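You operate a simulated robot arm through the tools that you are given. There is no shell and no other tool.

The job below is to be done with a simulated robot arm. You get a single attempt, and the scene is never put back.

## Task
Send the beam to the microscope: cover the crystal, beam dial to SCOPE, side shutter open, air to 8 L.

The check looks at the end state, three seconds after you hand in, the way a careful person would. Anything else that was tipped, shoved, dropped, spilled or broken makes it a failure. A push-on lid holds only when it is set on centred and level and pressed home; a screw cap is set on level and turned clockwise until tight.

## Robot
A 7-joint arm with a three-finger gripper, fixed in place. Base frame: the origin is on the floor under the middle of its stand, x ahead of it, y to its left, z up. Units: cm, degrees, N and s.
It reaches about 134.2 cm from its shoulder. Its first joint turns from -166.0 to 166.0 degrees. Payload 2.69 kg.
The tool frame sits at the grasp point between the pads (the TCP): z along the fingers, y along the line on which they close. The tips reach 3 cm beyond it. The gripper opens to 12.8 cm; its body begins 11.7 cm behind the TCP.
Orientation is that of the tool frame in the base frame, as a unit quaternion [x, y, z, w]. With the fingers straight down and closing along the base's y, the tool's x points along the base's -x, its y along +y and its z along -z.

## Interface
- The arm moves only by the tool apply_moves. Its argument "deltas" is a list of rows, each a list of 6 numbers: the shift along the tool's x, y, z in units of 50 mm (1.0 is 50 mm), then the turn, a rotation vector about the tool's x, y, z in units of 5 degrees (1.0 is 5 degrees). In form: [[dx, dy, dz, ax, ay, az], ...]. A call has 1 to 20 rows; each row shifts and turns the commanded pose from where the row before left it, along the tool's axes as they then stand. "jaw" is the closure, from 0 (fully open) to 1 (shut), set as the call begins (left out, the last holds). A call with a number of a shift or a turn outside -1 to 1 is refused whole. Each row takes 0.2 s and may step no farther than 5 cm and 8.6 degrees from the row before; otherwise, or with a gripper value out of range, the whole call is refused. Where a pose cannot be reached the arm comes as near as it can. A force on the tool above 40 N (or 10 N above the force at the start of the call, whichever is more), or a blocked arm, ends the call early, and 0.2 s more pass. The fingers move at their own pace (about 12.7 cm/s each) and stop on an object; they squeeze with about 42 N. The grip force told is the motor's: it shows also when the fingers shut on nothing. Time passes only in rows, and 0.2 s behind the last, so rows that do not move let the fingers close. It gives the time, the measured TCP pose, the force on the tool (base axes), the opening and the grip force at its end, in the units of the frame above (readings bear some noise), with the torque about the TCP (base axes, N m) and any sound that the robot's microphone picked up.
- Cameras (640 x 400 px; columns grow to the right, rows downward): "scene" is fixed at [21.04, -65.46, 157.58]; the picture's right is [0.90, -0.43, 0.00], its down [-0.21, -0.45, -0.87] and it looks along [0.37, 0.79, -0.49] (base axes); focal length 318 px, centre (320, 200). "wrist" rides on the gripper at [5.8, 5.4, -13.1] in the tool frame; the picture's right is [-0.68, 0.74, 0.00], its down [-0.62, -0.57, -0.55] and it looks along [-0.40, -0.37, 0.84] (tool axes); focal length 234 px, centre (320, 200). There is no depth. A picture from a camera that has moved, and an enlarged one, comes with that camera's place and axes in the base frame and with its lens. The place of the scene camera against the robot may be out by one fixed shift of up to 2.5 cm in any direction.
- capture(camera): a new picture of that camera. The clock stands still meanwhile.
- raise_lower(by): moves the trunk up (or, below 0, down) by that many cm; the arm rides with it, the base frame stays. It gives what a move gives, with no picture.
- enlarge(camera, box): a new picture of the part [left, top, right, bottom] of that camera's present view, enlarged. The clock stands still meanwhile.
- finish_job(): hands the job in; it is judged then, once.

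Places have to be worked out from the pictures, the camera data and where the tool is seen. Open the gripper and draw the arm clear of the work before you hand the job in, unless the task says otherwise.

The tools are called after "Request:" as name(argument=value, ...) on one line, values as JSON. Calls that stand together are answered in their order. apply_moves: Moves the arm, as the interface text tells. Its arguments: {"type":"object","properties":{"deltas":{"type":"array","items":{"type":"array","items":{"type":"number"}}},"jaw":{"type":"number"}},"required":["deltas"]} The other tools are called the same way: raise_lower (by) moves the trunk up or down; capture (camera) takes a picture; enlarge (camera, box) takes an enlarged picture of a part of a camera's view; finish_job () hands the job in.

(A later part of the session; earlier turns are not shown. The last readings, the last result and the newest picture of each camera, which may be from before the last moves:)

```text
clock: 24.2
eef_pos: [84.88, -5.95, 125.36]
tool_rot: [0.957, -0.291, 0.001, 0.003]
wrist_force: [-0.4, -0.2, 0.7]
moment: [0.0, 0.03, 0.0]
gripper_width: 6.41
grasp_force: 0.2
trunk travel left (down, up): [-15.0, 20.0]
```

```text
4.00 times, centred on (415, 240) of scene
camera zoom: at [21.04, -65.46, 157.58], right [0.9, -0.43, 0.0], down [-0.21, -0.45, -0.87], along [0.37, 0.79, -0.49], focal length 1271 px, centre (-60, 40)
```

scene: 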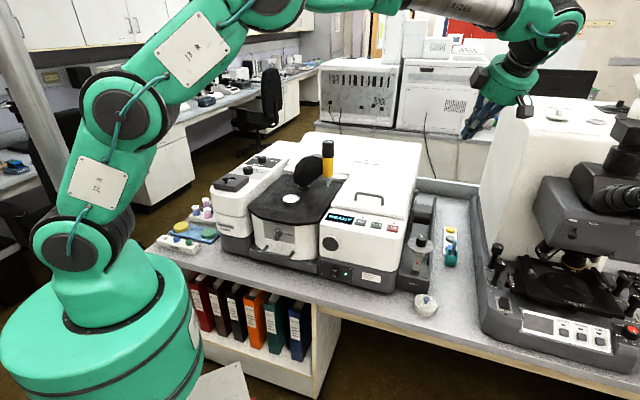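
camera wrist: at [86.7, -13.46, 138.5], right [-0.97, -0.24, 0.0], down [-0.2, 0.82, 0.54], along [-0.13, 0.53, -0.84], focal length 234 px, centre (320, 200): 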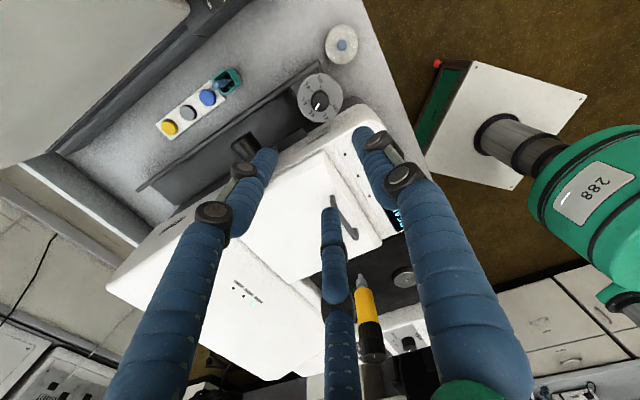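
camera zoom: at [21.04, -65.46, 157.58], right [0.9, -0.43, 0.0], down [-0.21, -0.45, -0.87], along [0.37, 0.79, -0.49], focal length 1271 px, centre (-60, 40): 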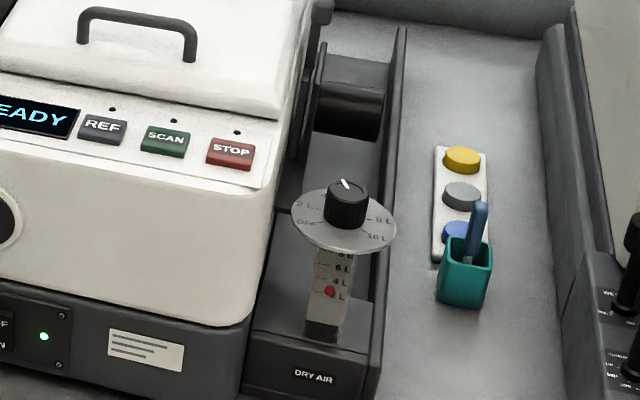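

The knob axis is only about 4.5 cm from the wall (wall e≈59.5, knob e≈64.1). I'll keep the fingers off the wall side and turn in two 50° grips. I yaw to −135°, narrow the jaw a little and descend to z≈106 for a closer look.

Request:
apply_moves(deltas=[[0, 0, 0.4, 0, 0, 1], [0, 0, 0.85, 0, 0, 1], [0, 0, 0.85, 0, 0, 0.24], [0, 0, 0.85, 0, 0, 0], [0, 0, 0.9, 0, 0, 0]], jaw=0.6)

Request:
capture(camera="wrist")

Request:
enlarge(camera="wrist", box=[250, 60, 410, 180])

Request:
enlarge(camera="scene", box=[360, 150, 480, 270])

```text
clock: 25.4
eef_pos: [84.77, -6.2, 106.51]
tool_rot: [0.924, -0.383, 0.002, 0.002]
wrist_force: [-0.6, -0.1, 0.0]
moment: [0.0, -0.01, -0.02]
gripper_width: 5.11
grasp_force: 0.0
trunk travel left (down, up): [-15.0, 20.0]
```

```text
taken
camera wrist: at [85.03, -13.91, 119.6], right [-1.0, -0.04, 0.0], down [-0.04, 0.84, 0.54], along [-0.02, 0.54, -0.84], focal length 234 px, centre (320, 200)
```

wrist: 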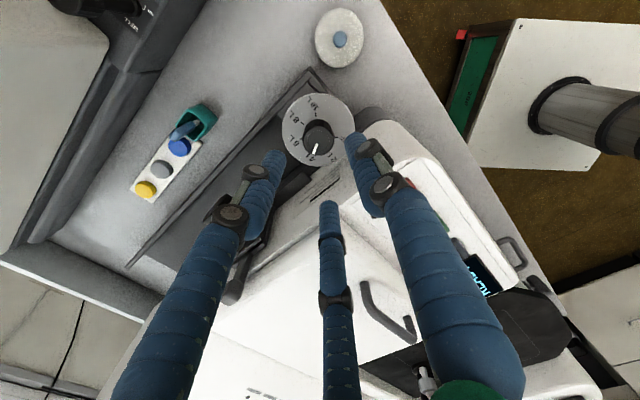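

```text
3.33 times, centred on (330, 120) of wrist
camera zoom: at [85.03, -13.91, 119.6], right [-1.0, -0.04, 0.0], down [-0.04, 0.84, 0.54], along [-0.02, 0.54, -0.84], focal length 781 px, centre (287, 467)
```

zoom: 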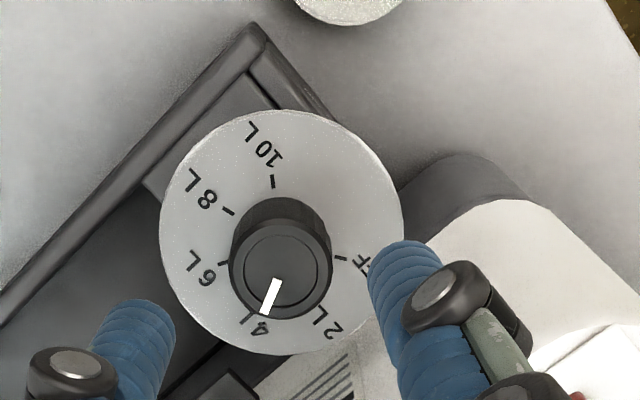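

```text
3.33 times, centred on (420, 210) of scene
camera zoom: at [21.04, -65.46, 157.58], right [0.9, -0.43, 0.0], down [-0.21, -0.45, -0.87], along [0.37, 0.79, -0.49], focal length 1060 px, centre (-13, 167)
```

zoom: 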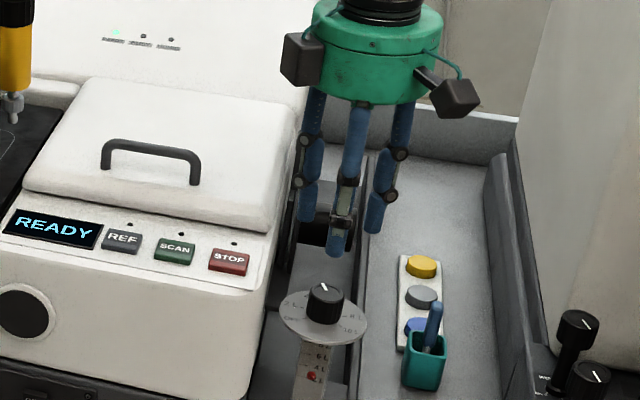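

At close range the knob top is at z≈96.2 and the disc at z≈93.8, with the axis at (84.75,−6.0). I narrow the fingers to about 4.4 cm and descend so the tips stop just above the disc.

Request:
apply_moves(deltas=[[-0.02, -0.02, 0.0, 0, 0, 0], [0, 0, 0.6, 0, 0, 0], [0, 0, 0.6, 0, 0, 0], [0, 0, 0.3, 0, 0, 0]], jaw=0.655)

Request:
capture(camera="wrist")

Request:
enlarge(camera="scene", box=[390, 180, 460, 270])

```text
clock: 26.4
eef_pos: [84.85, -5.99, 98.65]
tool_rot: [0.924, -0.383, 0.001, 0.002]
wrist_force: [0.3, -0.4, 0.6]
moment: [0.02, -0.01, 0.01]
gripper_width: 4.42
grasp_force: 0.1
trunk travel left (down, up): [-15.0, 20.0]
```

```text
taken
camera wrist: at [85.19, -13.74, 111.75], right [-1.0, -0.04, 0.0], down [-0.04, 0.84, 0.54], along [-0.02, 0.54, -0.84], focal length 234 px, centre (320, 200)
```

wrist: 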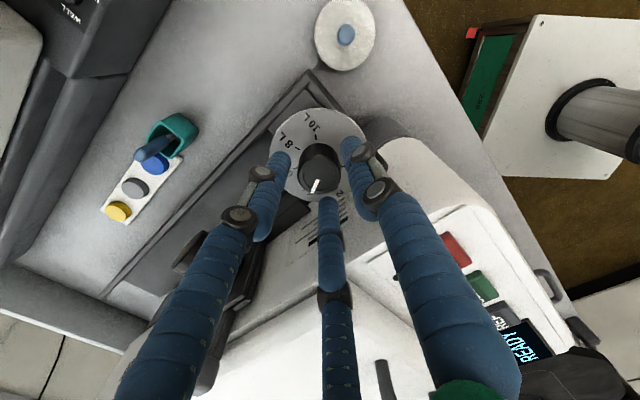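

```text
4.44 times, centred on (425, 225) of scene
camera zoom: at [21.04, -65.46, 157.58], right [0.9, -0.43, 0.0], down [-0.21, -0.45, -0.87], along [0.37, 0.79, -0.49], focal length 1413 px, centre (-147, 89)
```

zoom: 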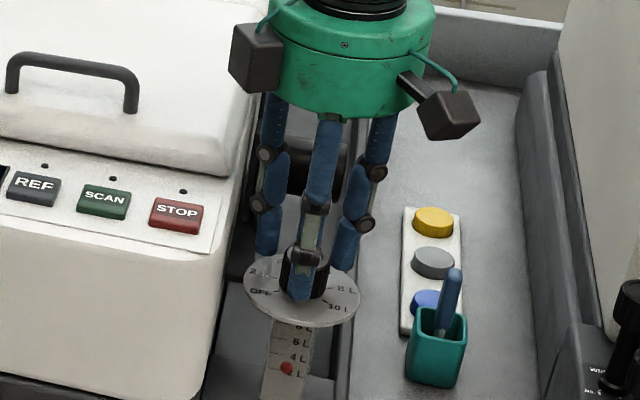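

The fingers straddle the knob evenly. I lower another 0.9 cm, then close on it.

Request:
apply_moves(deltas=[[0, 0, 0.09, 0, 0, 0], [0, 0, 0.09, 0, 0, 0]], jaw=0.655)

Request:
enlarge(camera="wrist", box=[240, 80, 400, 220])

Request:
enlarge(camera="scene", box=[400, 210, 450, 270])

```text
clock: 27.0
eef_pos: [84.82, -6.14, 97.8]
tool_rot: [0.924, -0.383, 0.001, 0.002]
wrist_force: [0.1, 0.4, -0.2]
moment: [-0.01, 0.01, 0.01]
gripper_width: 4.41
grasp_force: 0.1
trunk travel left (down, up): [-15.0, 20.0]
```

```text
2.86 times, centred on (320, 150) of wrist
camera zoom: at [85.16, -13.71, 110.81], right [-1.0, -0.04, 0.0], down [-0.04, 0.84, 0.54], along [-0.02, 0.54, -0.84], focal length 669 px, centre (320, 343)
```

zoom: 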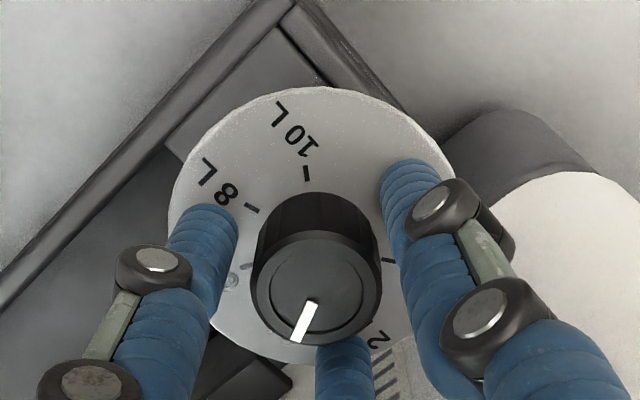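

```text
6.67 times, centred on (425, 240) of scene
camera zoom: at [21.04, -65.46, 157.58], right [0.9, -0.43, 0.0], down [-0.21, -0.45, -0.87], along [0.37, 0.79, -0.49], focal length 2119 px, centre (-380, -67)
```

zoom: 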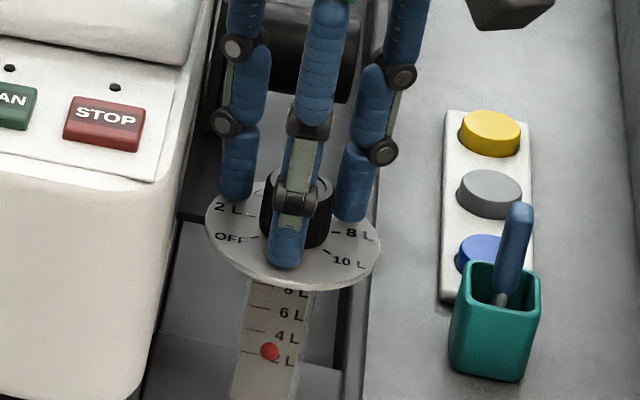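

The tips sit just above the disc around the knob. I close the gripper on it.

Request:
apply_moves(deltas=[[0, 0, 0, 0, 0, 0], [0, 0, 0, 0, 0, 0], [0, 0, 0, 0, 0, 0]], jaw=1)

Request:
enlarge(camera="wrist", box=[240, 80, 400, 220])

```text
clock: 27.8
eef_pos: [84.84, -6.11, 97.69]
tool_rot: [0.924, -0.383, 0.002, 0.002]
wrist_force: [7.4, -19.2, -2.5]
moment: [-1.01, -0.41, 0.02]
gripper_width: 3.16
grasp_force: 45.0
trunk travel left (down, up): [-15.0, 20.0]
```

```text
2.86 times, centred on (320, 150) of wrist
camera zoom: at [85.22, -13.88, 110.84], right [-1.0, -0.04, 0.0], down [-0.04, 0.84, 0.54], along [-0.02, 0.54, -0.84], focal length 669 px, centre (320, 343)
```

zoom: 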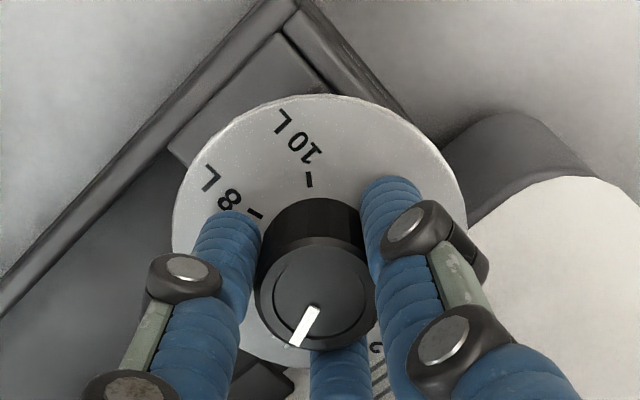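

It gripped at 3.16 cm, but there is a sideways force of (7,−19) N, so I'm slightly off the axis. I shift about 2 mm in the direction of that force to centre it.

Request:
apply_moves(deltas=[[0.03, 0.02, 0, 0, 0, 0], [0, 0, 0, 0, 0, 0]])

```text
clock: 28.4
eef_pos: [84.83, -6.16, 97.89]
tool_rot: [0.924, -0.383, 0.002, 0.002]
wrist_force: [9.8, -12.6, -1.1]
moment: [-0.27, -0.31, -0.01]
gripper_width: 3.18
grasp_force: 45.5
trunk travel left (down, up): [-15.0, 20.0]
```

The force dropped. One more small shift the same way should centre it.

Request:
apply_moves(deltas=[[0.045, 0.01, 0, 0, 0, 0], [0, 0, 0, 0, 0, 0]])

```text
clock: 29.0
eef_pos: [84.89, -6.34, 97.73]
tool_rot: [0.924, -0.383, 0.001, 0.003]
wrist_force: [1.6, -0.8, 2.4]
moment: [0.34, 0.08, 0.01]
gripper_width: 3.1
grasp_force: 44.8
trunk travel left (down, up): [-15.0, 20.0]
```

Now it's centred, with the force near zero. I turn clockwise 50° (10 rows of +5°) and check.

Request:
apply_moves(deltas=[[0, 0, 0, 0, 0, 1], [0, 0, 0, 0, 0, 1], [0, 0, 0, 0, 0, 1], [0, 0, 0, 0, 0, 1], [0, 0, 0, 0, 0, 1], [0, 0, 0, 0, 0, 1], [0, 0, 0, 0, 0, 1], [0, 0, 0, 0, 0, 1], [0, 0, 0, 0, 0, 1], [0, 0, 0, 0, 0, 1], [0, 0, 0, 0, 0, 0]])

Request:
capture(camera="wrist")

Request:
enlarge(camera="scene", box=[400, 190, 450, 280])

```text
clock: 31.4
eef_pos: [84.95, -6.32, 97.71]
tool_rot: [-0.675, 0.738, -0.003, -0.001]
wrist_force: [-4.3, 10.7, -11.1]
moment: [0.34, 0.08, 0.01]
gripper_width: 3.07
grasp_force: 44.5
trunk travel left (down, up): [-15.0, 20.0]
```

```text
taken
camera wrist: at [79.07, -11.42, 110.84], right [-0.67, 0.74, 0.0], down [0.62, 0.57, 0.55], along [0.4, 0.37, -0.84], focal length 234 px, centre (320, 200)
```

wrist: 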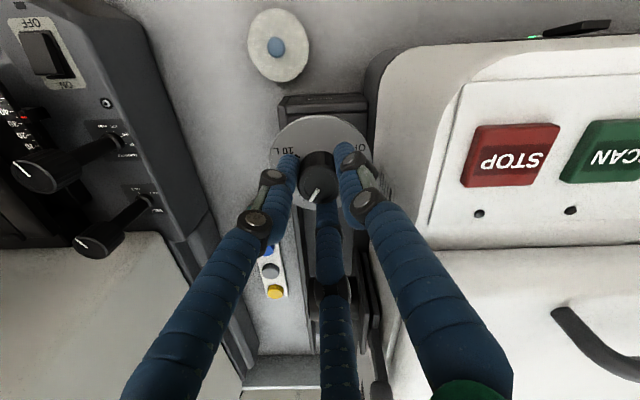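

```text
4.44 times, centred on (425, 235) of scene
camera zoom: at [21.04, -65.46, 157.58], right [0.9, -0.43, 0.0], down [-0.21, -0.45, -0.87], along [0.37, 0.79, -0.49], focal length 1413 px, centre (-147, 44)
```

zoom: 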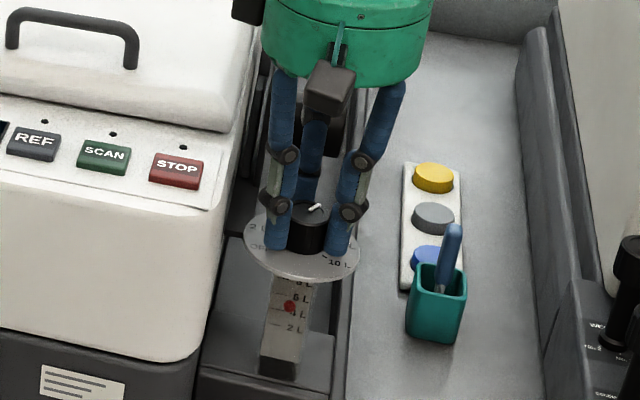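

The knob turned 50° and the pointer is now at 6 L. I zoom in to confirm the dial and the flow float before regripping.

Request:
enlarge(camera="wrist", box=[250, 90, 390, 220])

Request:
enlarge(camera="scene", box=[402, 225, 437, 275])

```text
3.08 times, centred on (320, 155) of wrist
camera zoom: at [79.07, -11.42, 110.84], right [-0.67, 0.74, 0.0], down [0.62, 0.57, 0.55], along [0.4, 0.37, -0.84], focal length 720 px, centre (320, 338)
```

zoom: 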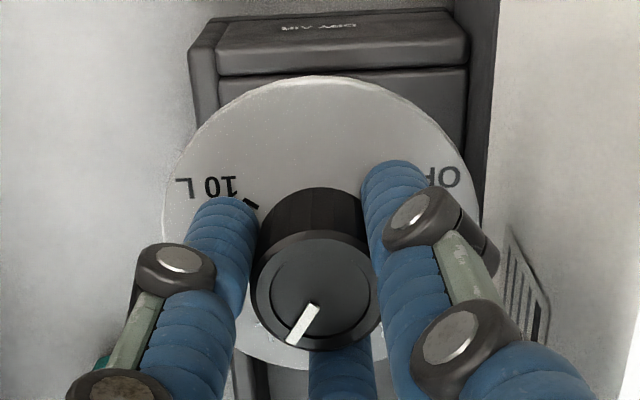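

```text
8.00 times, centred on (420, 250) of scene
camera zoom: at [21.04, -65.46, 157.58], right [0.9, -0.43, 0.0], down [-0.21, -0.45, -0.87], along [0.37, 0.79, -0.49], focal length 2543 px, centre (-476, -200)
```

zoom: 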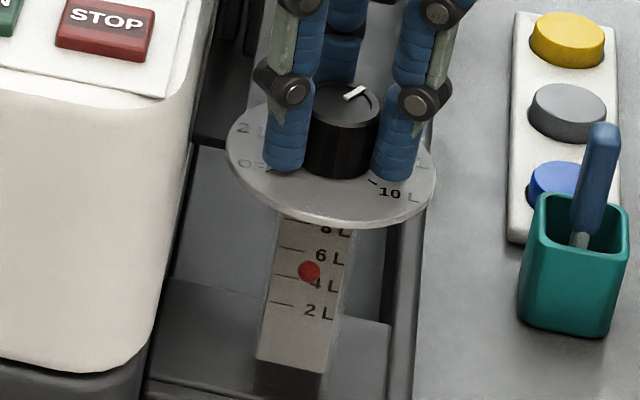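

The dial follows well (now at 6 L) and the float is rising. I open slightly, rotate back 50° around the knob without touching it, and regrip for the second step.

Request:
apply_moves(deltas=[[0, 0, 0, 0, 0, 0], [0, 0, 0, 0, 0, 0], [0, 0, 0, 0, 0, -1], [0, 0, 0, 0, 0, -1], [0, 0, 0, 0, 0, -1], [0, 0, 0, 0, 0, -1], [0, 0, 0, 0, 0, -1], [0, 0, 0, 0, 0, -1], [0, 0, 0, 0, 0, -1], [0, 0, 0, 0, 0, -1], [0, 0, 0, 0, 0, -1], [0, 0, 0, 0, 0, -1]], jaw=0.65)

Request:
enlarge(camera="wrist", box=[240, 80, 400, 220])

Request:
enlarge(camera="scene", box=[402, 225, 437, 275])

```text
clock: 34.0
eef_pos: [84.88, -6.42, 97.73]
tool_rot: [0.924, -0.382, 0.001, 0.002]
wrist_force: [-0.3, 0.2, -1.0]
moment: [0.0, -0.01, 0.02]
gripper_width: 4.49
grasp_force: 0.1
trunk travel left (down, up): [-15.0, 20.0]
```

```text
2.86 times, centred on (320, 150) of wrist
camera zoom: at [85.31, -14.1, 110.91], right [-1.0, -0.04, 0.0], down [-0.04, 0.84, 0.54], along [-0.02, 0.54, -0.84], focal length 669 px, centre (320, 343)
```

zoom: 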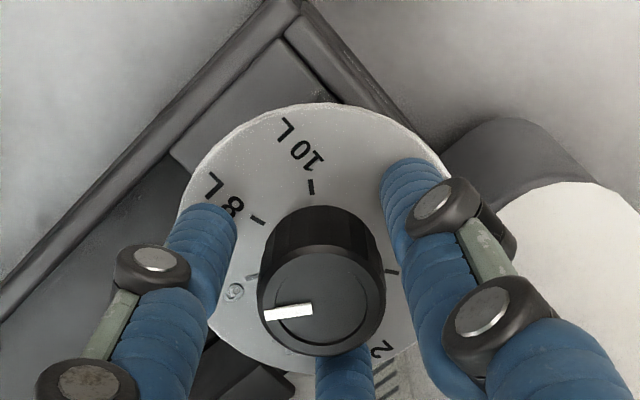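

```text
8.00 times, centred on (420, 250) of scene
camera zoom: at [21.04, -65.46, 157.58], right [0.9, -0.43, 0.0], down [-0.21, -0.45, -0.87], along [0.37, 0.79, -0.49], focal length 2543 px, centre (-476, -200)
```

zoom: 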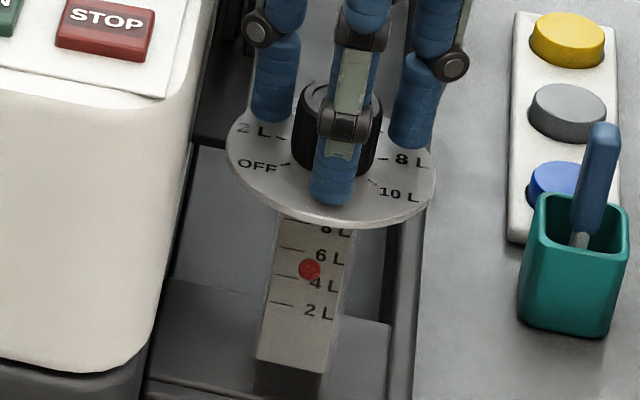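

The pointer seems near 6 L, perhaps slightly past it. I measure it with a tighter zoom before regripping.

Request:
enlarge(camera="wrist", box=[280, 130, 360, 210])

```text
5.00 times, centred on (320, 170) of wrist
camera zoom: at [85.31, -14.1, 110.91], right [-1.0, -0.04, 0.0], down [-0.04, 0.84, 0.54], along [-0.02, 0.54, -0.84], focal length 1171 px, centre (320, 350)
```

zoom: 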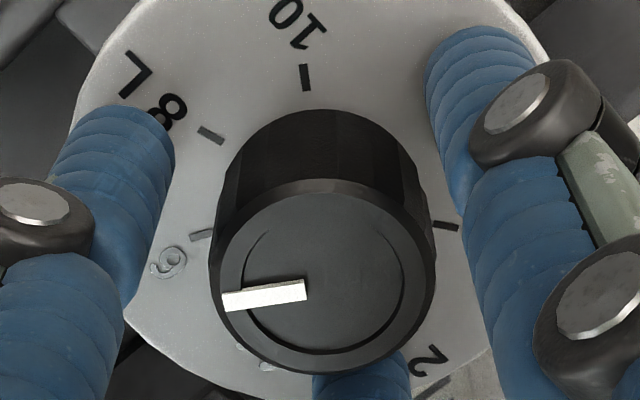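

The pointer measures about 11°, while the 6 L mark is at 19.5° and 8 L at −30.5°. Closing off-centre had twisted the knob by about 10°. I regrip now, re-measure, and then turn the exact remainder.

Request:
apply_moves(deltas=[[0, 0, 0, 0, 0, 0], [0, 0, 0, 0, 0, 0], [0, 0, 0, 0, 0, 0]], jaw=1)

Request:
enlarge(camera="wrist", box=[280, 130, 360, 210])

```text
clock: 34.8
eef_pos: [84.93, -6.26, 97.76]
tool_rot: [0.924, -0.383, 0.001, 0.003]
wrist_force: [-6.1, 11.7, 0.7]
moment: [0.54, 0.32, -0.02]
gripper_width: 3.12
grasp_force: 44.9
trunk travel left (down, up): [-15.0, 20.0]
```

```text
5.00 times, centred on (320, 170) of wrist
camera zoom: at [85.25, -14.01, 110.9], right [-1.0, -0.04, 0.0], down [-0.04, 0.84, 0.54], along [-0.02, 0.54, -0.84], focal length 1171 px, centre (320, 350)
```

zoom: 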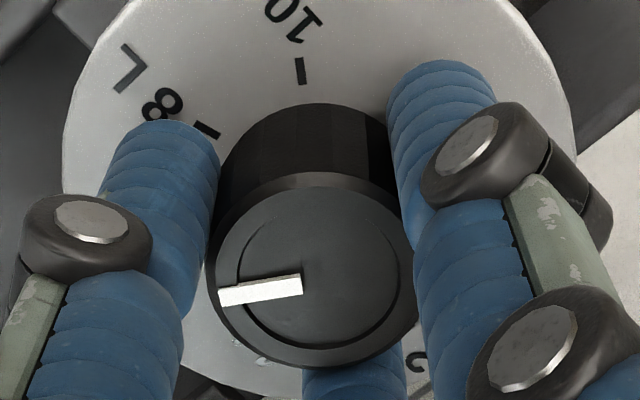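

The pointer is at about 12° and unmoved by the grip. I relieve the small side force and turn 42.5° clockwise to reach 8 L (−30.5°).

Request:
apply_moves(deltas=[[-0.02, -0.007, 0, 0, 0, 0], [0, 0, 0, 0, 0, 1], [0, 0, 0, 0, 0, 1], [0, 0, 0, 0, 0, 1], [0, 0, 0, 0, 0, 1], [0, 0, 0, 0, 0, 1], [0, 0, 0, 0, 0, 1], [0, 0, 0, 0, 0, 1], [0, 0, 0, 0, 0, 1], [0, 0, 0, 0, 0, 0.45], [0, 0, 0, 0, 0, 0]])

Request:
enlarge(camera="wrist", box=[270, 110, 370, 210])

Request:
enlarge(camera="scene", box=[402, 225, 437, 275])

```text
clock: 37.2
eef_pos: [84.88, -6.27, 97.88]
tool_rot: [0.723, -0.69, 0.001, 0.002]
wrist_force: [3.5, -7.3, -3.4]
moment: [-0.21, -0.1, -0.02]
gripper_width: 3.11
grasp_force: 45.1
trunk travel left (down, up): [-15.0, 20.0]
```

```text
4.00 times, centred on (320, 160) of wrist
camera zoom: at [79.81, -12.15, 110.89], right [-0.77, 0.64, 0.0], down [0.54, 0.64, 0.55], along [0.35, 0.42, -0.84], focal length 937 px, centre (320, 360)
```

zoom: 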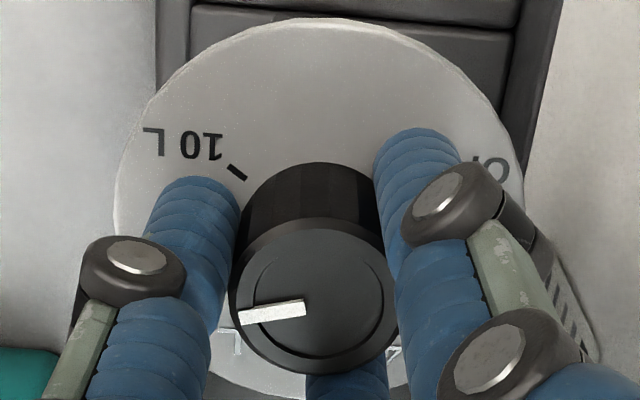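

```text
8.00 times, centred on (420, 250) of scene
camera zoom: at [21.04, -65.46, 157.58], right [0.9, -0.43, 0.0], down [-0.21, -0.45, -0.87], along [0.37, 0.79, -0.49], focal length 2543 px, centre (-476, -200)
```

zoom: 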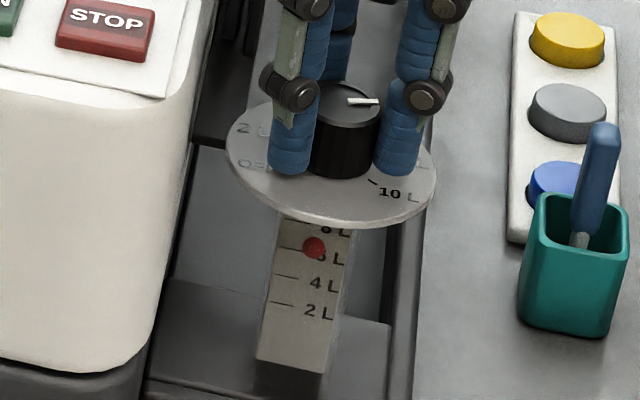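

The pointer now measures −29.3°, against the 8 L mark at about −30°. I release, lift clear, and check the dial and the float.

Request:
apply_moves(deltas=[[0, 0, 0, 0, 0, 0], [0, 0, 0, 0, 0, 0], [0, 0, -0.5, 0, 0, 0], [0, 0, -1, 0, 0, 0], [0, 0, -1, 0, 0, 0]], jaw=0.65)

Request:
capture(camera="wrist")

Request:
enlarge(camera="wrist", box=[270, 60, 370, 160])

Request:
enlarge(camera="scene", box=[402, 225, 437, 275])

```text
clock: 38.4
eef_pos: [84.7, -6.14, 110.42]
tool_rot: [0.724, -0.69, 0.001, 0.003]
wrist_force: [0.0, 0.0, 0.0]
moment: [-0.02, -0.02, 0.02]
gripper_width: 4.47
grasp_force: 0.1
trunk travel left (down, up): [-15.0, 20.0]
```

```text
taken
camera wrist: at [79.6, -11.96, 123.55], right [-0.77, 0.64, 0.0], down [0.54, 0.64, 0.54], along [0.35, 0.42, -0.84], focal length 234 px, centre (320, 200)
```

wrist: 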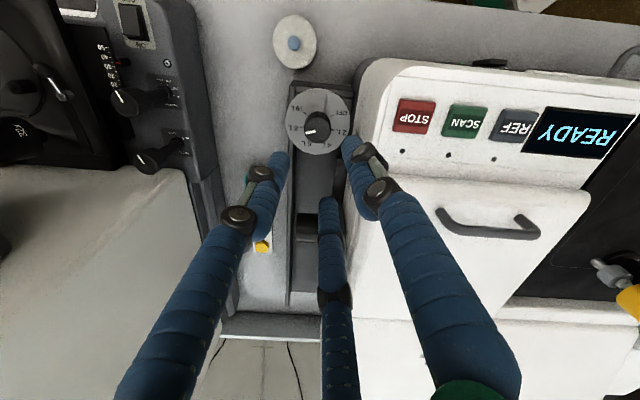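

```text
4.00 times, centred on (320, 110) of wrist
camera zoom: at [79.6, -11.96, 123.55], right [-0.77, 0.64, 0.0], down [0.54, 0.64, 0.54], along [0.35, 0.42, -0.84], focal length 937 px, centre (320, 560)
```

zoom: 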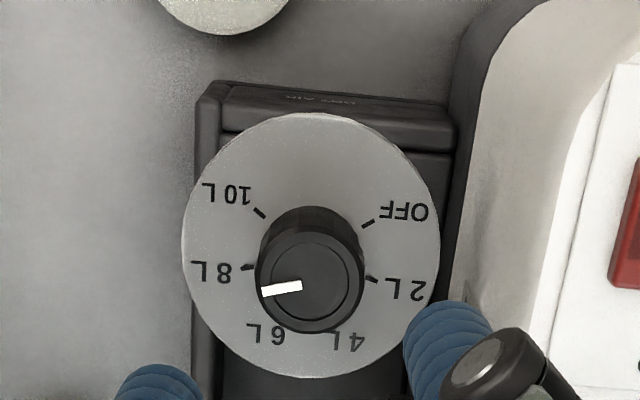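

```text
8.00 times, centred on (420, 250) of scene
camera zoom: at [21.04, -65.46, 157.58], right [0.9, -0.43, 0.0], down [-0.21, -0.45, -0.87], along [0.37, 0.79, -0.49], focal length 2543 px, centre (-476, -200)
```

zoom: 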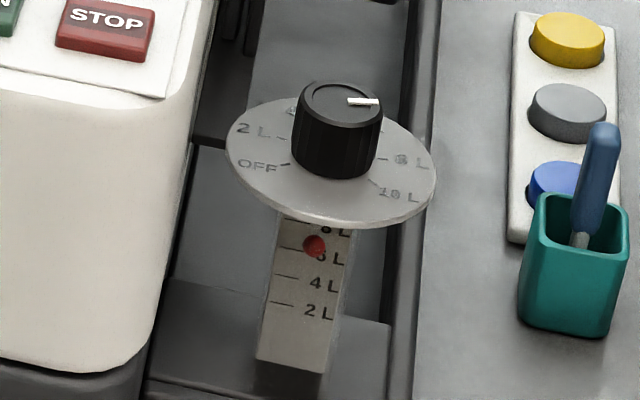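

The dial reads 8 L on the close-up: the pointer is at −31.6° and the mark at −31.4°. The float's apparent offset matches parallax, and it was the same 2 L at the start. Next is the side shutter: I raise and move above its handle.

Request:
apply_moves(deltas=[[0, 0, -0.7, 0, 0, 0], [0, 0, -0.7, 0, 0, 0], [-0.6, -0.4, 0, 0, 0, 0], [-0.6, -0.4, 0, 0, 0, 0], [-0.6, -0.4, 0, 0, 0, 0], [-0.6, -0.4, 0, 0, 0, 0], [-0.6, -0.4, 0, 0, 0, 0]], jaw=0.5)

Request:
capture(camera="wrist")

Request:
enlarge(camera="wrist", box=[250, 60, 390, 200])

Request:
enlarge(camera="scene", box=[380, 130, 460, 240])

```text
clock: 40.0
eef_pos: [93.97, 9.5, 117.31]
tool_rot: [0.725, -0.689, 0.002, 0.001]
wrist_force: [0.0, -0.1, -1.2]
moment: [0.01, -0.01, -0.01]
gripper_width: 6.4
grasp_force: 0.0
trunk travel left (down, up): [-15.0, 20.0]
```

```text
taken
camera wrist: at [89.01, 3.62, 130.35], right [-0.77, 0.64, 0.0], down [0.54, 0.65, 0.55], along [0.35, 0.42, -0.84], focal length 234 px, centre (320, 200)
```

wrist: 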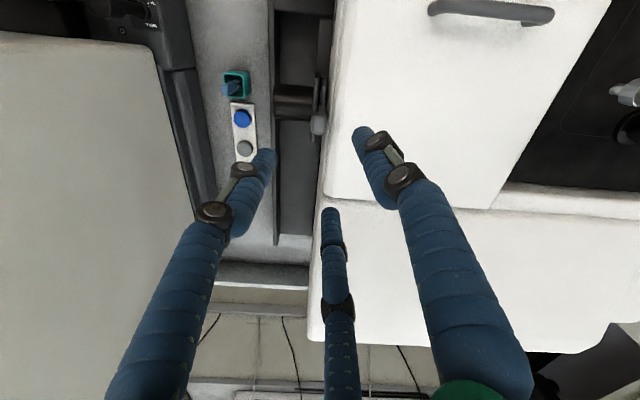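

```text
2.86 times, centred on (320, 130) of wrist
camera zoom: at [89.01, 3.62, 130.35], right [-0.77, 0.64, 0.0], down [0.54, 0.65, 0.55], along [0.35, 0.42, -0.84], focal length 669 px, centre (320, 400)
```

zoom: 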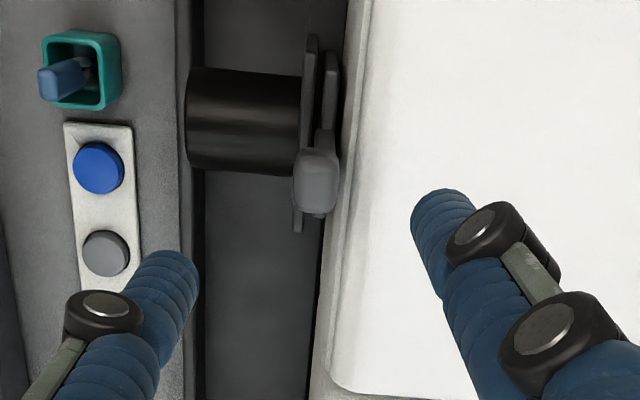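

```text
3.64 times, centred on (420, 185) of scene
camera zoom: at [21.04, -65.46, 157.58], right [0.9, -0.43, 0.0], down [-0.21, -0.45, -0.87], along [0.37, 0.79, -0.49], focal length 1156 px, centre (-44, 254)
```

zoom: 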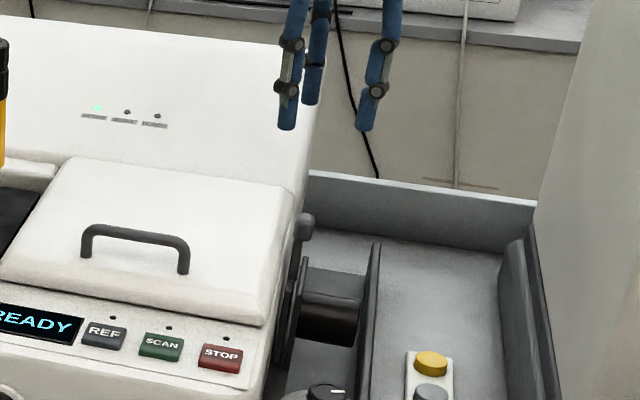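

From above, the handle stem stands centred over the tube between two plates, so this looks like a lift-up gate. Its head is about 1.8 cm wide at (93.7,8.9), with its top near z≈104. I orient the fingers so none points at the lid, then descend partway.

Request:
apply_moves(deltas=[[0.05, 0.04, 0, 0, 0, -1], [0.05, 0.043, 0, 0, 0, -1], [0, 0, 0, 0, 0, -0.42], [0, 0, 0.6, 0, 0, 0], [0, 0, 0.6, 0, 0, 0], [0, 0, 0.6, 0, 0, 0]], jaw=0.65)

Request:
capture(camera="wrist")

Request:
enlarge(camera="wrist", box=[260, 90, 380, 210])

Request:
enlarge(camera="scene", box=[390, 150, 450, 230])

```text
clock: 41.4
eef_pos: [93.83, 8.63, 108.04]
tool_rot: [0.792, -0.61, 0.002, 0.002]
wrist_force: [0.6, -0.4, 0.6]
moment: [0.03, 0.01, -0.02]
gripper_width: 4.47
grasp_force: 0.0
trunk travel left (down, up): [-15.0, 20.0]
```

```text
taken
camera wrist: at [90.16, 1.89, 121.25], right [-0.89, 0.47, 0.0], down [0.39, 0.74, 0.55], along [0.26, 0.48, -0.84], focal length 234 px, centre (320, 200)
```

wrist: 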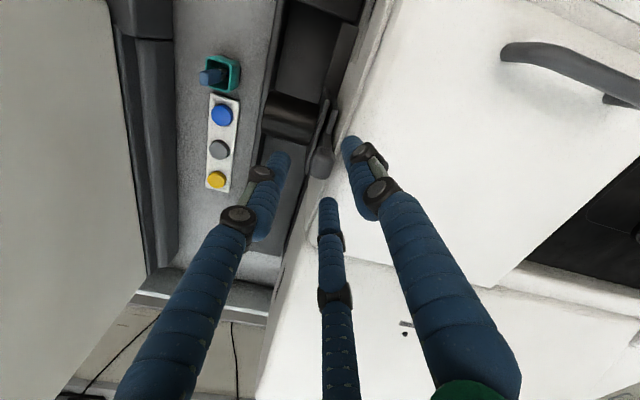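

```text
3.33 times, centred on (320, 150) of wrist
camera zoom: at [90.16, 1.89, 121.25], right [-0.89, 0.47, 0.0], down [0.39, 0.74, 0.55], along [0.26, 0.48, -0.84], focal length 781 px, centre (320, 367)
```

zoom: 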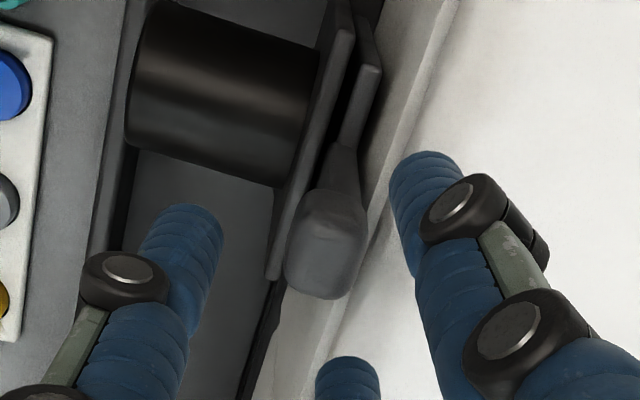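

```text
5.00 times, centred on (420, 190) of scene
camera zoom: at [21.04, -65.46, 157.58], right [0.9, -0.43, 0.0], down [-0.21, -0.45, -0.87], along [0.37, 0.79, -0.49], focal length 1589 px, centre (-180, 250)
```

zoom: 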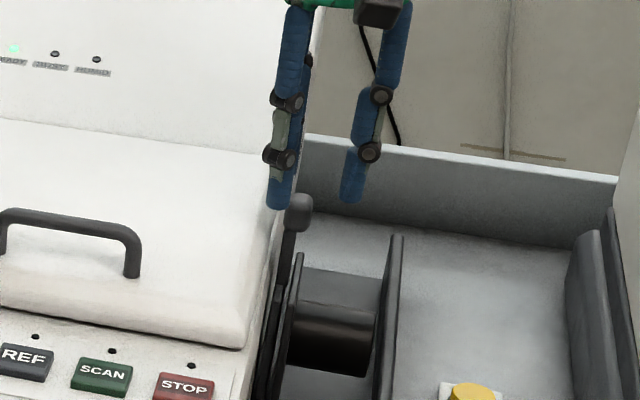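

The head centre works out at (93.7,8.95,103.4) and the lid top at z≈99.5. I centre on it and descend to TCP z≈104.7, which puts the tips at about 101.7, clear of the lid.

Request:
apply_moves(deltas=[[-0.068, 0.009, 0, 0, 0, 0], [0, 0, 0.34, 0, 0, 0], [0, 0, 0.33, 0, 0, 0]], jaw=0.65)

Request:
enlarge(camera="wrist", box=[260, 90, 380, 210])

Request:
enlarge(camera="scene", box=[390, 150, 450, 230])

```text
clock: 42.2
eef_pos: [93.72, 8.84, 105.27]
tool_rot: [0.792, -0.61, 0.004, 0.001]
wrist_force: [1.3, -5.2, 21.9]
moment: [0.67, -0.09, 0.26]
gripper_width: 4.42
grasp_force: 0.0
trunk travel left (down, up): [-15.0, 20.0]
```

```text
3.33 times, centred on (320, 150) of wrist
camera zoom: at [90.01, 2.0, 118.36], right [-0.88, 0.47, -0.01], down [0.39, 0.74, 0.55], along [0.26, 0.48, -0.84], focal length 781 px, centre (320, 367)
```

zoom: 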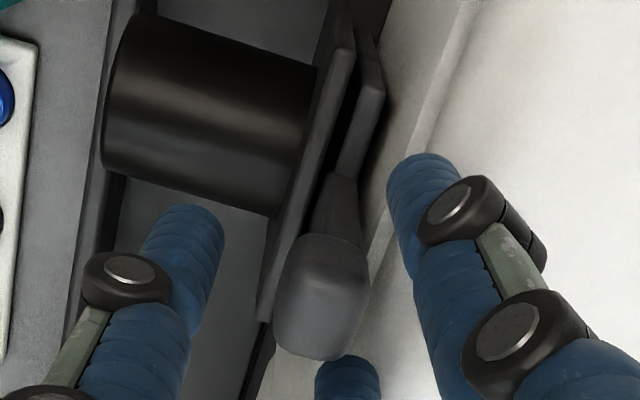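

```text
5.00 times, centred on (420, 190) of scene
camera zoom: at [21.04, -65.46, 157.58], right [0.9, -0.43, 0.0], down [-0.21, -0.45, -0.87], along [0.37, 0.79, -0.49], focal length 1589 px, centre (-180, 250)
```

zoom: 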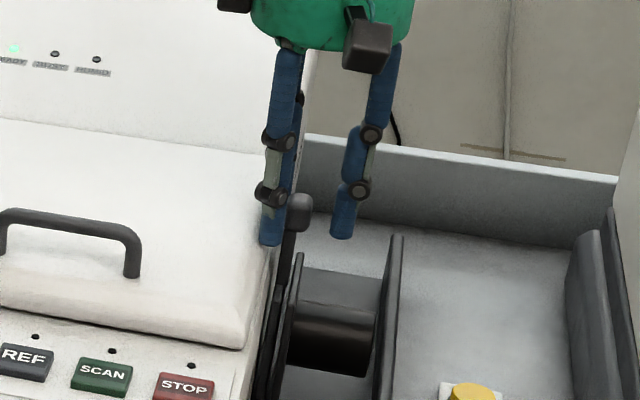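

There is a 22 N upward contact, and the moment puts it at the rear-left fingertip, resting on the lid edge at tip height about 102. I back off upward about 0.8 cm, which still overlaps the head.

Request:
apply_moves(deltas=[[0, 0, -0.1, 0, 0, 0], [0, 0, -0.08, 0, 0, 0]])

```text
clock: 42.8
eef_pos: [93.45, 8.95, 105.62]
tool_rot: [0.793, -0.61, 0.001, 0.003]
wrist_force: [0.3, 0.4, 0.0]
moment: [-0.02, 0.0, 0.01]
gripper_width: 4.48
grasp_force: 0.1
trunk travel left (down, up): [-15.0, 20.0]
```

Free of contact at z=105.6. I now close on the head.

Request:
apply_moves(deltas=[[0, 0, -0.02, 0, 0, 0], [0, 0, 0, 0, 0, 0], [0, 0, 0, 0, 0, 0], [0, 0, 0, 0, 0, 0]], jaw=1)

Request:
enlarge(camera="wrist", box=[260, 90, 380, 210])

Request:
enlarge(camera="scene", box=[390, 150, 450, 230])

```text
clock: 43.8
eef_pos: [93.62, 9.26, 105.76]
tool_rot: [0.792, -0.61, 0.002, 0.003]
wrist_force: [-8.8, 8.1, -8.9]
moment: [0.15, 0.18, -0.01]
gripper_width: 2.3
grasp_force: 45.2
trunk travel left (down, up): [-15.0, 20.0]
```

```text
3.33 times, centred on (320, 150) of wrist
camera zoom: at [89.87, 2.2, 118.86], right [-0.89, 0.47, 0.0], down [0.39, 0.74, 0.54], along [0.25, 0.48, -0.84], focal length 781 px, centre (320, 367)
```

zoom: 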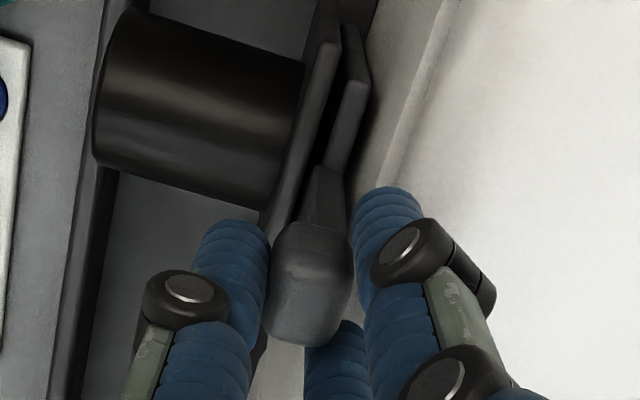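

```text
5.00 times, centred on (420, 190) of scene
camera zoom: at [21.04, -65.46, 157.58], right [0.9, -0.43, 0.0], down [-0.21, -0.45, -0.87], along [0.37, 0.79, -0.49], focal length 1589 px, centre (-180, 250)
```

zoom: 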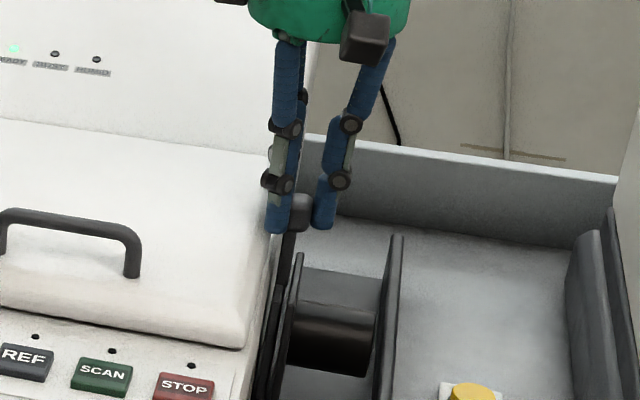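

It's gripped at 2.3 cm. I pull up 1 cm gently and watch the force, to test whether the gate lifts.

Request:
apply_moves(deltas=[[0, 0, -0.1, 0, 0, 0], [0, 0, -0.1, 0, 0, 0], [0, 0, 0, 0, 0, 0]])

Request:
enlarge(camera="scene", box=[390, 150, 450, 230])

Request:
enlarge(camera="wrist", box=[260, 90, 380, 210])

```text
clock: 44.4
eef_pos: [93.33, 8.76, 105.85]
tool_rot: [0.792, -0.61, -0.002, 0.004]
wrist_force: [3.8, -3.9, -9.8]
moment: [0.36, -0.64, -0.05]
gripper_width: 2.34
grasp_force: 45.2
trunk travel left (down, up): [-15.0, 20.0]
stopped in row 2: the force on the tool passed its limit at 43 N (the readings are from after the stop); the commanded pose is now the measured one
```

```text
5.00 times, centred on (420, 190) of scene
camera zoom: at [21.04, -65.46, 157.58], right [0.9, -0.43, 0.0], down [-0.21, -0.45, -0.87], along [0.37, 0.79, -0.49], focal length 1589 px, centre (-180, 250)
```

zoom: 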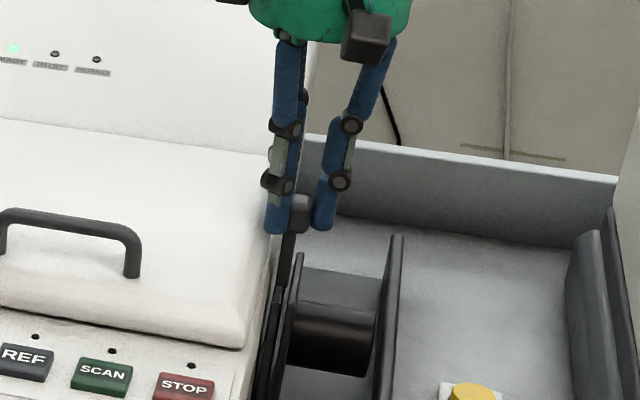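

```text
3.33 times, centred on (320, 150) of wrist
camera zoom: at [89.84, 2.08, 118.92], right [-0.88, 0.47, 0.01], down [0.39, 0.74, 0.54], along [0.25, 0.48, -0.84], focal length 781 px, centre (320, 367)
```

zoom: 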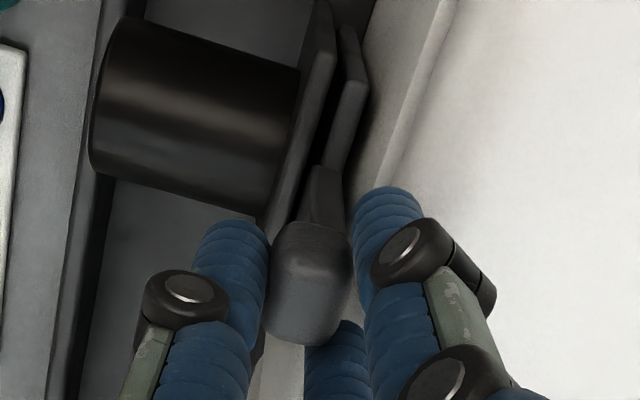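

Lifting is blocked (43 N), so it isn't a lift gate. The grip drifted slightly toward the front, and the bar in front of the flange may be its track. I test a gentle 1 cm move forward along the wall (−n).

Request:
apply_moves(deltas=[[0.05, 0.086, 0, 0, 0, 0], [0.05, 0.086, 0, 0, 0, 0], [0, 0, 0, 0, 0, 0]])

Request:
enlarge(camera="wrist", box=[260, 90, 380, 210])

```text
clock: 45.2
eef_pos: [92.68, 8.18, 105.67]
tool_rot: [0.792, -0.61, -0.002, 0.005]
wrist_force: [8.4, -10.5, -19.6]
moment: [-0.46, -0.22, -0.05]
gripper_width: 2.31
grasp_force: 45.4
trunk travel left (down, up): [-15.0, 20.0]
```

```text
3.33 times, centred on (320, 150) of wrist
camera zoom: at [89.15, 1.38, 118.93], right [-0.88, 0.47, 0.01], down [0.39, 0.74, 0.54], along [0.25, 0.48, -0.84], focal length 781 px, centre (320, 367)
```

zoom: 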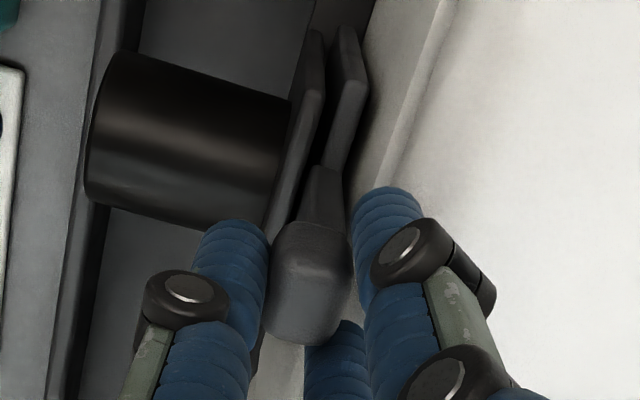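

It moves: the blade slid forward with the gripper relative to the tube, with almost no resistance along the track. I relieve the small side and down forces and continue 2 cm.

Request:
apply_moves(deltas=[[0.067, 0.076, 0.03, 0, 0, 0], [0.05, 0.086, 0, 0, 0, 0], [0.05, 0.086, 0, 0, 0, 0], [0.05, 0.086, 0, 0, 0, 0], [0, 0, 0, 0, 0, 0]])

Request:
capture(camera="wrist")

Request:
enlarge(camera="scene", box=[380, 150, 460, 250])

```text
clock: 46.4
eef_pos: [91.36, 6.79, 105.77]
tool_rot: [0.792, -0.61, -0.001, 0.005]
wrist_force: [1.8, -0.7, -16.9]
moment: [0.02, -0.26, -0.25]
gripper_width: 2.29
grasp_force: 44.4
trunk travel left (down, up): [-15.0, 20.0]
```

```text
taken
camera wrist: at [87.79, 0.04, 118.93], right [-0.89, 0.47, 0.0], down [0.39, 0.74, 0.54], along [0.25, 0.48, -0.84], focal length 234 px, centre (320, 200)
```

wrist: 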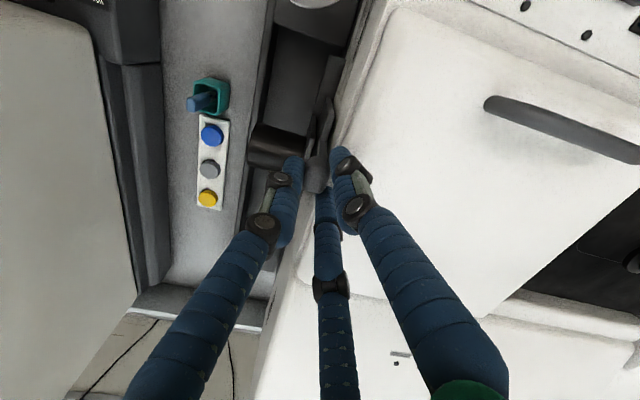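

```text
4.00 times, centred on (420, 200) of scene
camera zoom: at [21.04, -65.46, 157.58], right [0.9, -0.43, 0.0], down [-0.21, -0.45, -0.87], along [0.37, 0.79, -0.49], focal length 1271 px, centre (-80, 200)
```

zoom: 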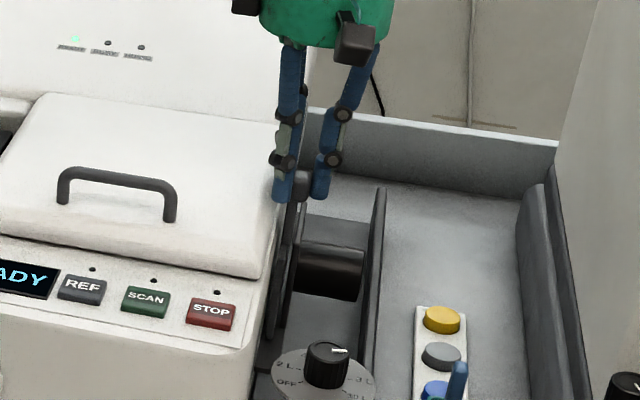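

The blade has moved about 3.3 cm along the wall at constant height, so it is a sliding shutter. I zoom in to see it and then continue to its end stop.

Request:
enlarge(camera="wrist", box=[260, 60, 380, 180])

```text
3.33 times, centred on (320, 120) of wrist
camera zoom: at [87.79, 0.04, 118.93], right [-0.89, 0.47, 0.0], down [0.39, 0.74, 0.54], along [0.25, 0.48, -0.84], focal length 781 px, centre (320, 467)
```

zoom: 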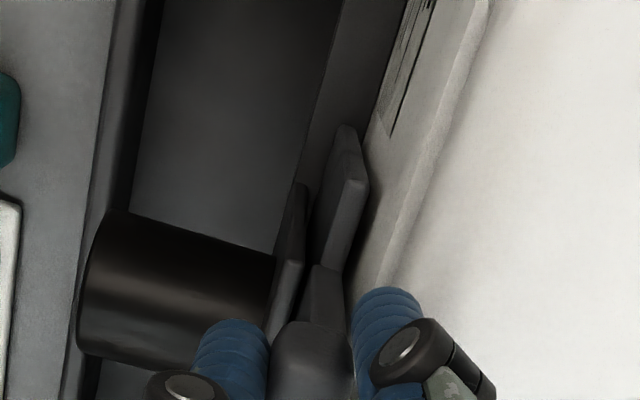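

The blade is emerging in front of the flange along the rail. I keep sliding forward in small rows until it meets its stop.

Request:
apply_moves(deltas=[[0.05, 0.086, 0.01, 0, 0, 0], [0.05, 0.086, 0.01, 0, 0, 0], [0.05, 0.086, 0, 0, 0, 0], [0.05, 0.086, 0, 0, 0, 0], [0, 0, 0, 0, 0, 0]])

Request:
enlarge(camera="wrist", box=[260, 60, 380, 180])

```text
clock: 47.6
eef_pos: [89.85, 5.37, 105.8]
tool_rot: [0.792, -0.61, -0.001, 0.004]
wrist_force: [-5.0, 4.5, -9.3]
moment: [0.09, -0.12, -0.21]
gripper_width: 2.31
grasp_force: 44.6
trunk travel left (down, up): [-15.0, 20.0]
```

```text
3.33 times, centred on (320, 120) of wrist
camera zoom: at [86.32, -1.42, 118.93], right [-0.89, 0.47, 0.0], down [0.39, 0.74, 0.54], along [0.25, 0.48, -0.84], focal length 781 px, centre (320, 467)
```

zoom: 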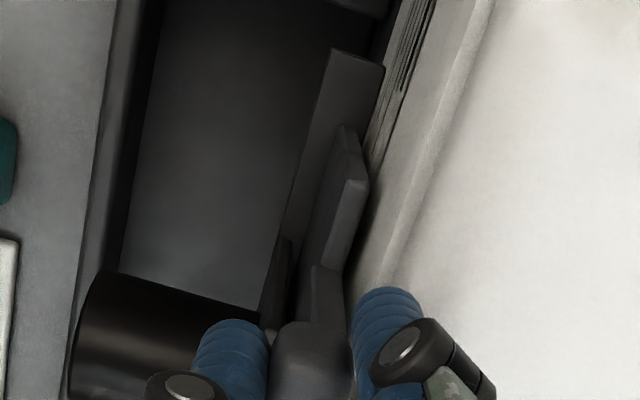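

No resistance yet after about 5.4 cm, and the blade's front edge is still short of the rail's end. I continue forward.

Request:
apply_moves(deltas=[[0.05, 0.086, 0.01, 0, 0, 0], [0.05, 0.086, 0, 0, 0, 0], [0.05, 0.086, 0, 0, 0, 0], [0, 0, 0, 0, 0, 0]])

Request:
enlarge(camera="wrist", box=[260, 60, 380, 180])

```text
clock: 48.5
eef_pos: [89.25, 4.74, 105.86]
tool_rot: [0.793, -0.609, 0.0, 0.002]
wrist_force: [11.7, 10.3, -11.6]
moment: [1.09, -1.08, 0.36]
gripper_width: 2.34
grasp_force: 44.6
trunk travel left (down, up): [-15.0, 20.0]
stopped in row 4: the force on the tool passed its limit at 41 N (the readings are from after the stop); the commanded pose is now the measured one
```

```text
3.33 times, centred on (320, 120) of wrist
camera zoom: at [85.58, -2.13, 118.91], right [-0.89, 0.46, 0.0], down [0.39, 0.74, 0.55], along [0.25, 0.48, -0.84], focal length 781 px, centre (320, 467)
```

zoom: 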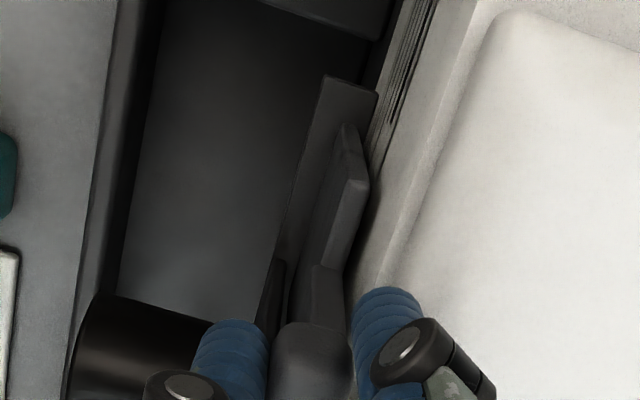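

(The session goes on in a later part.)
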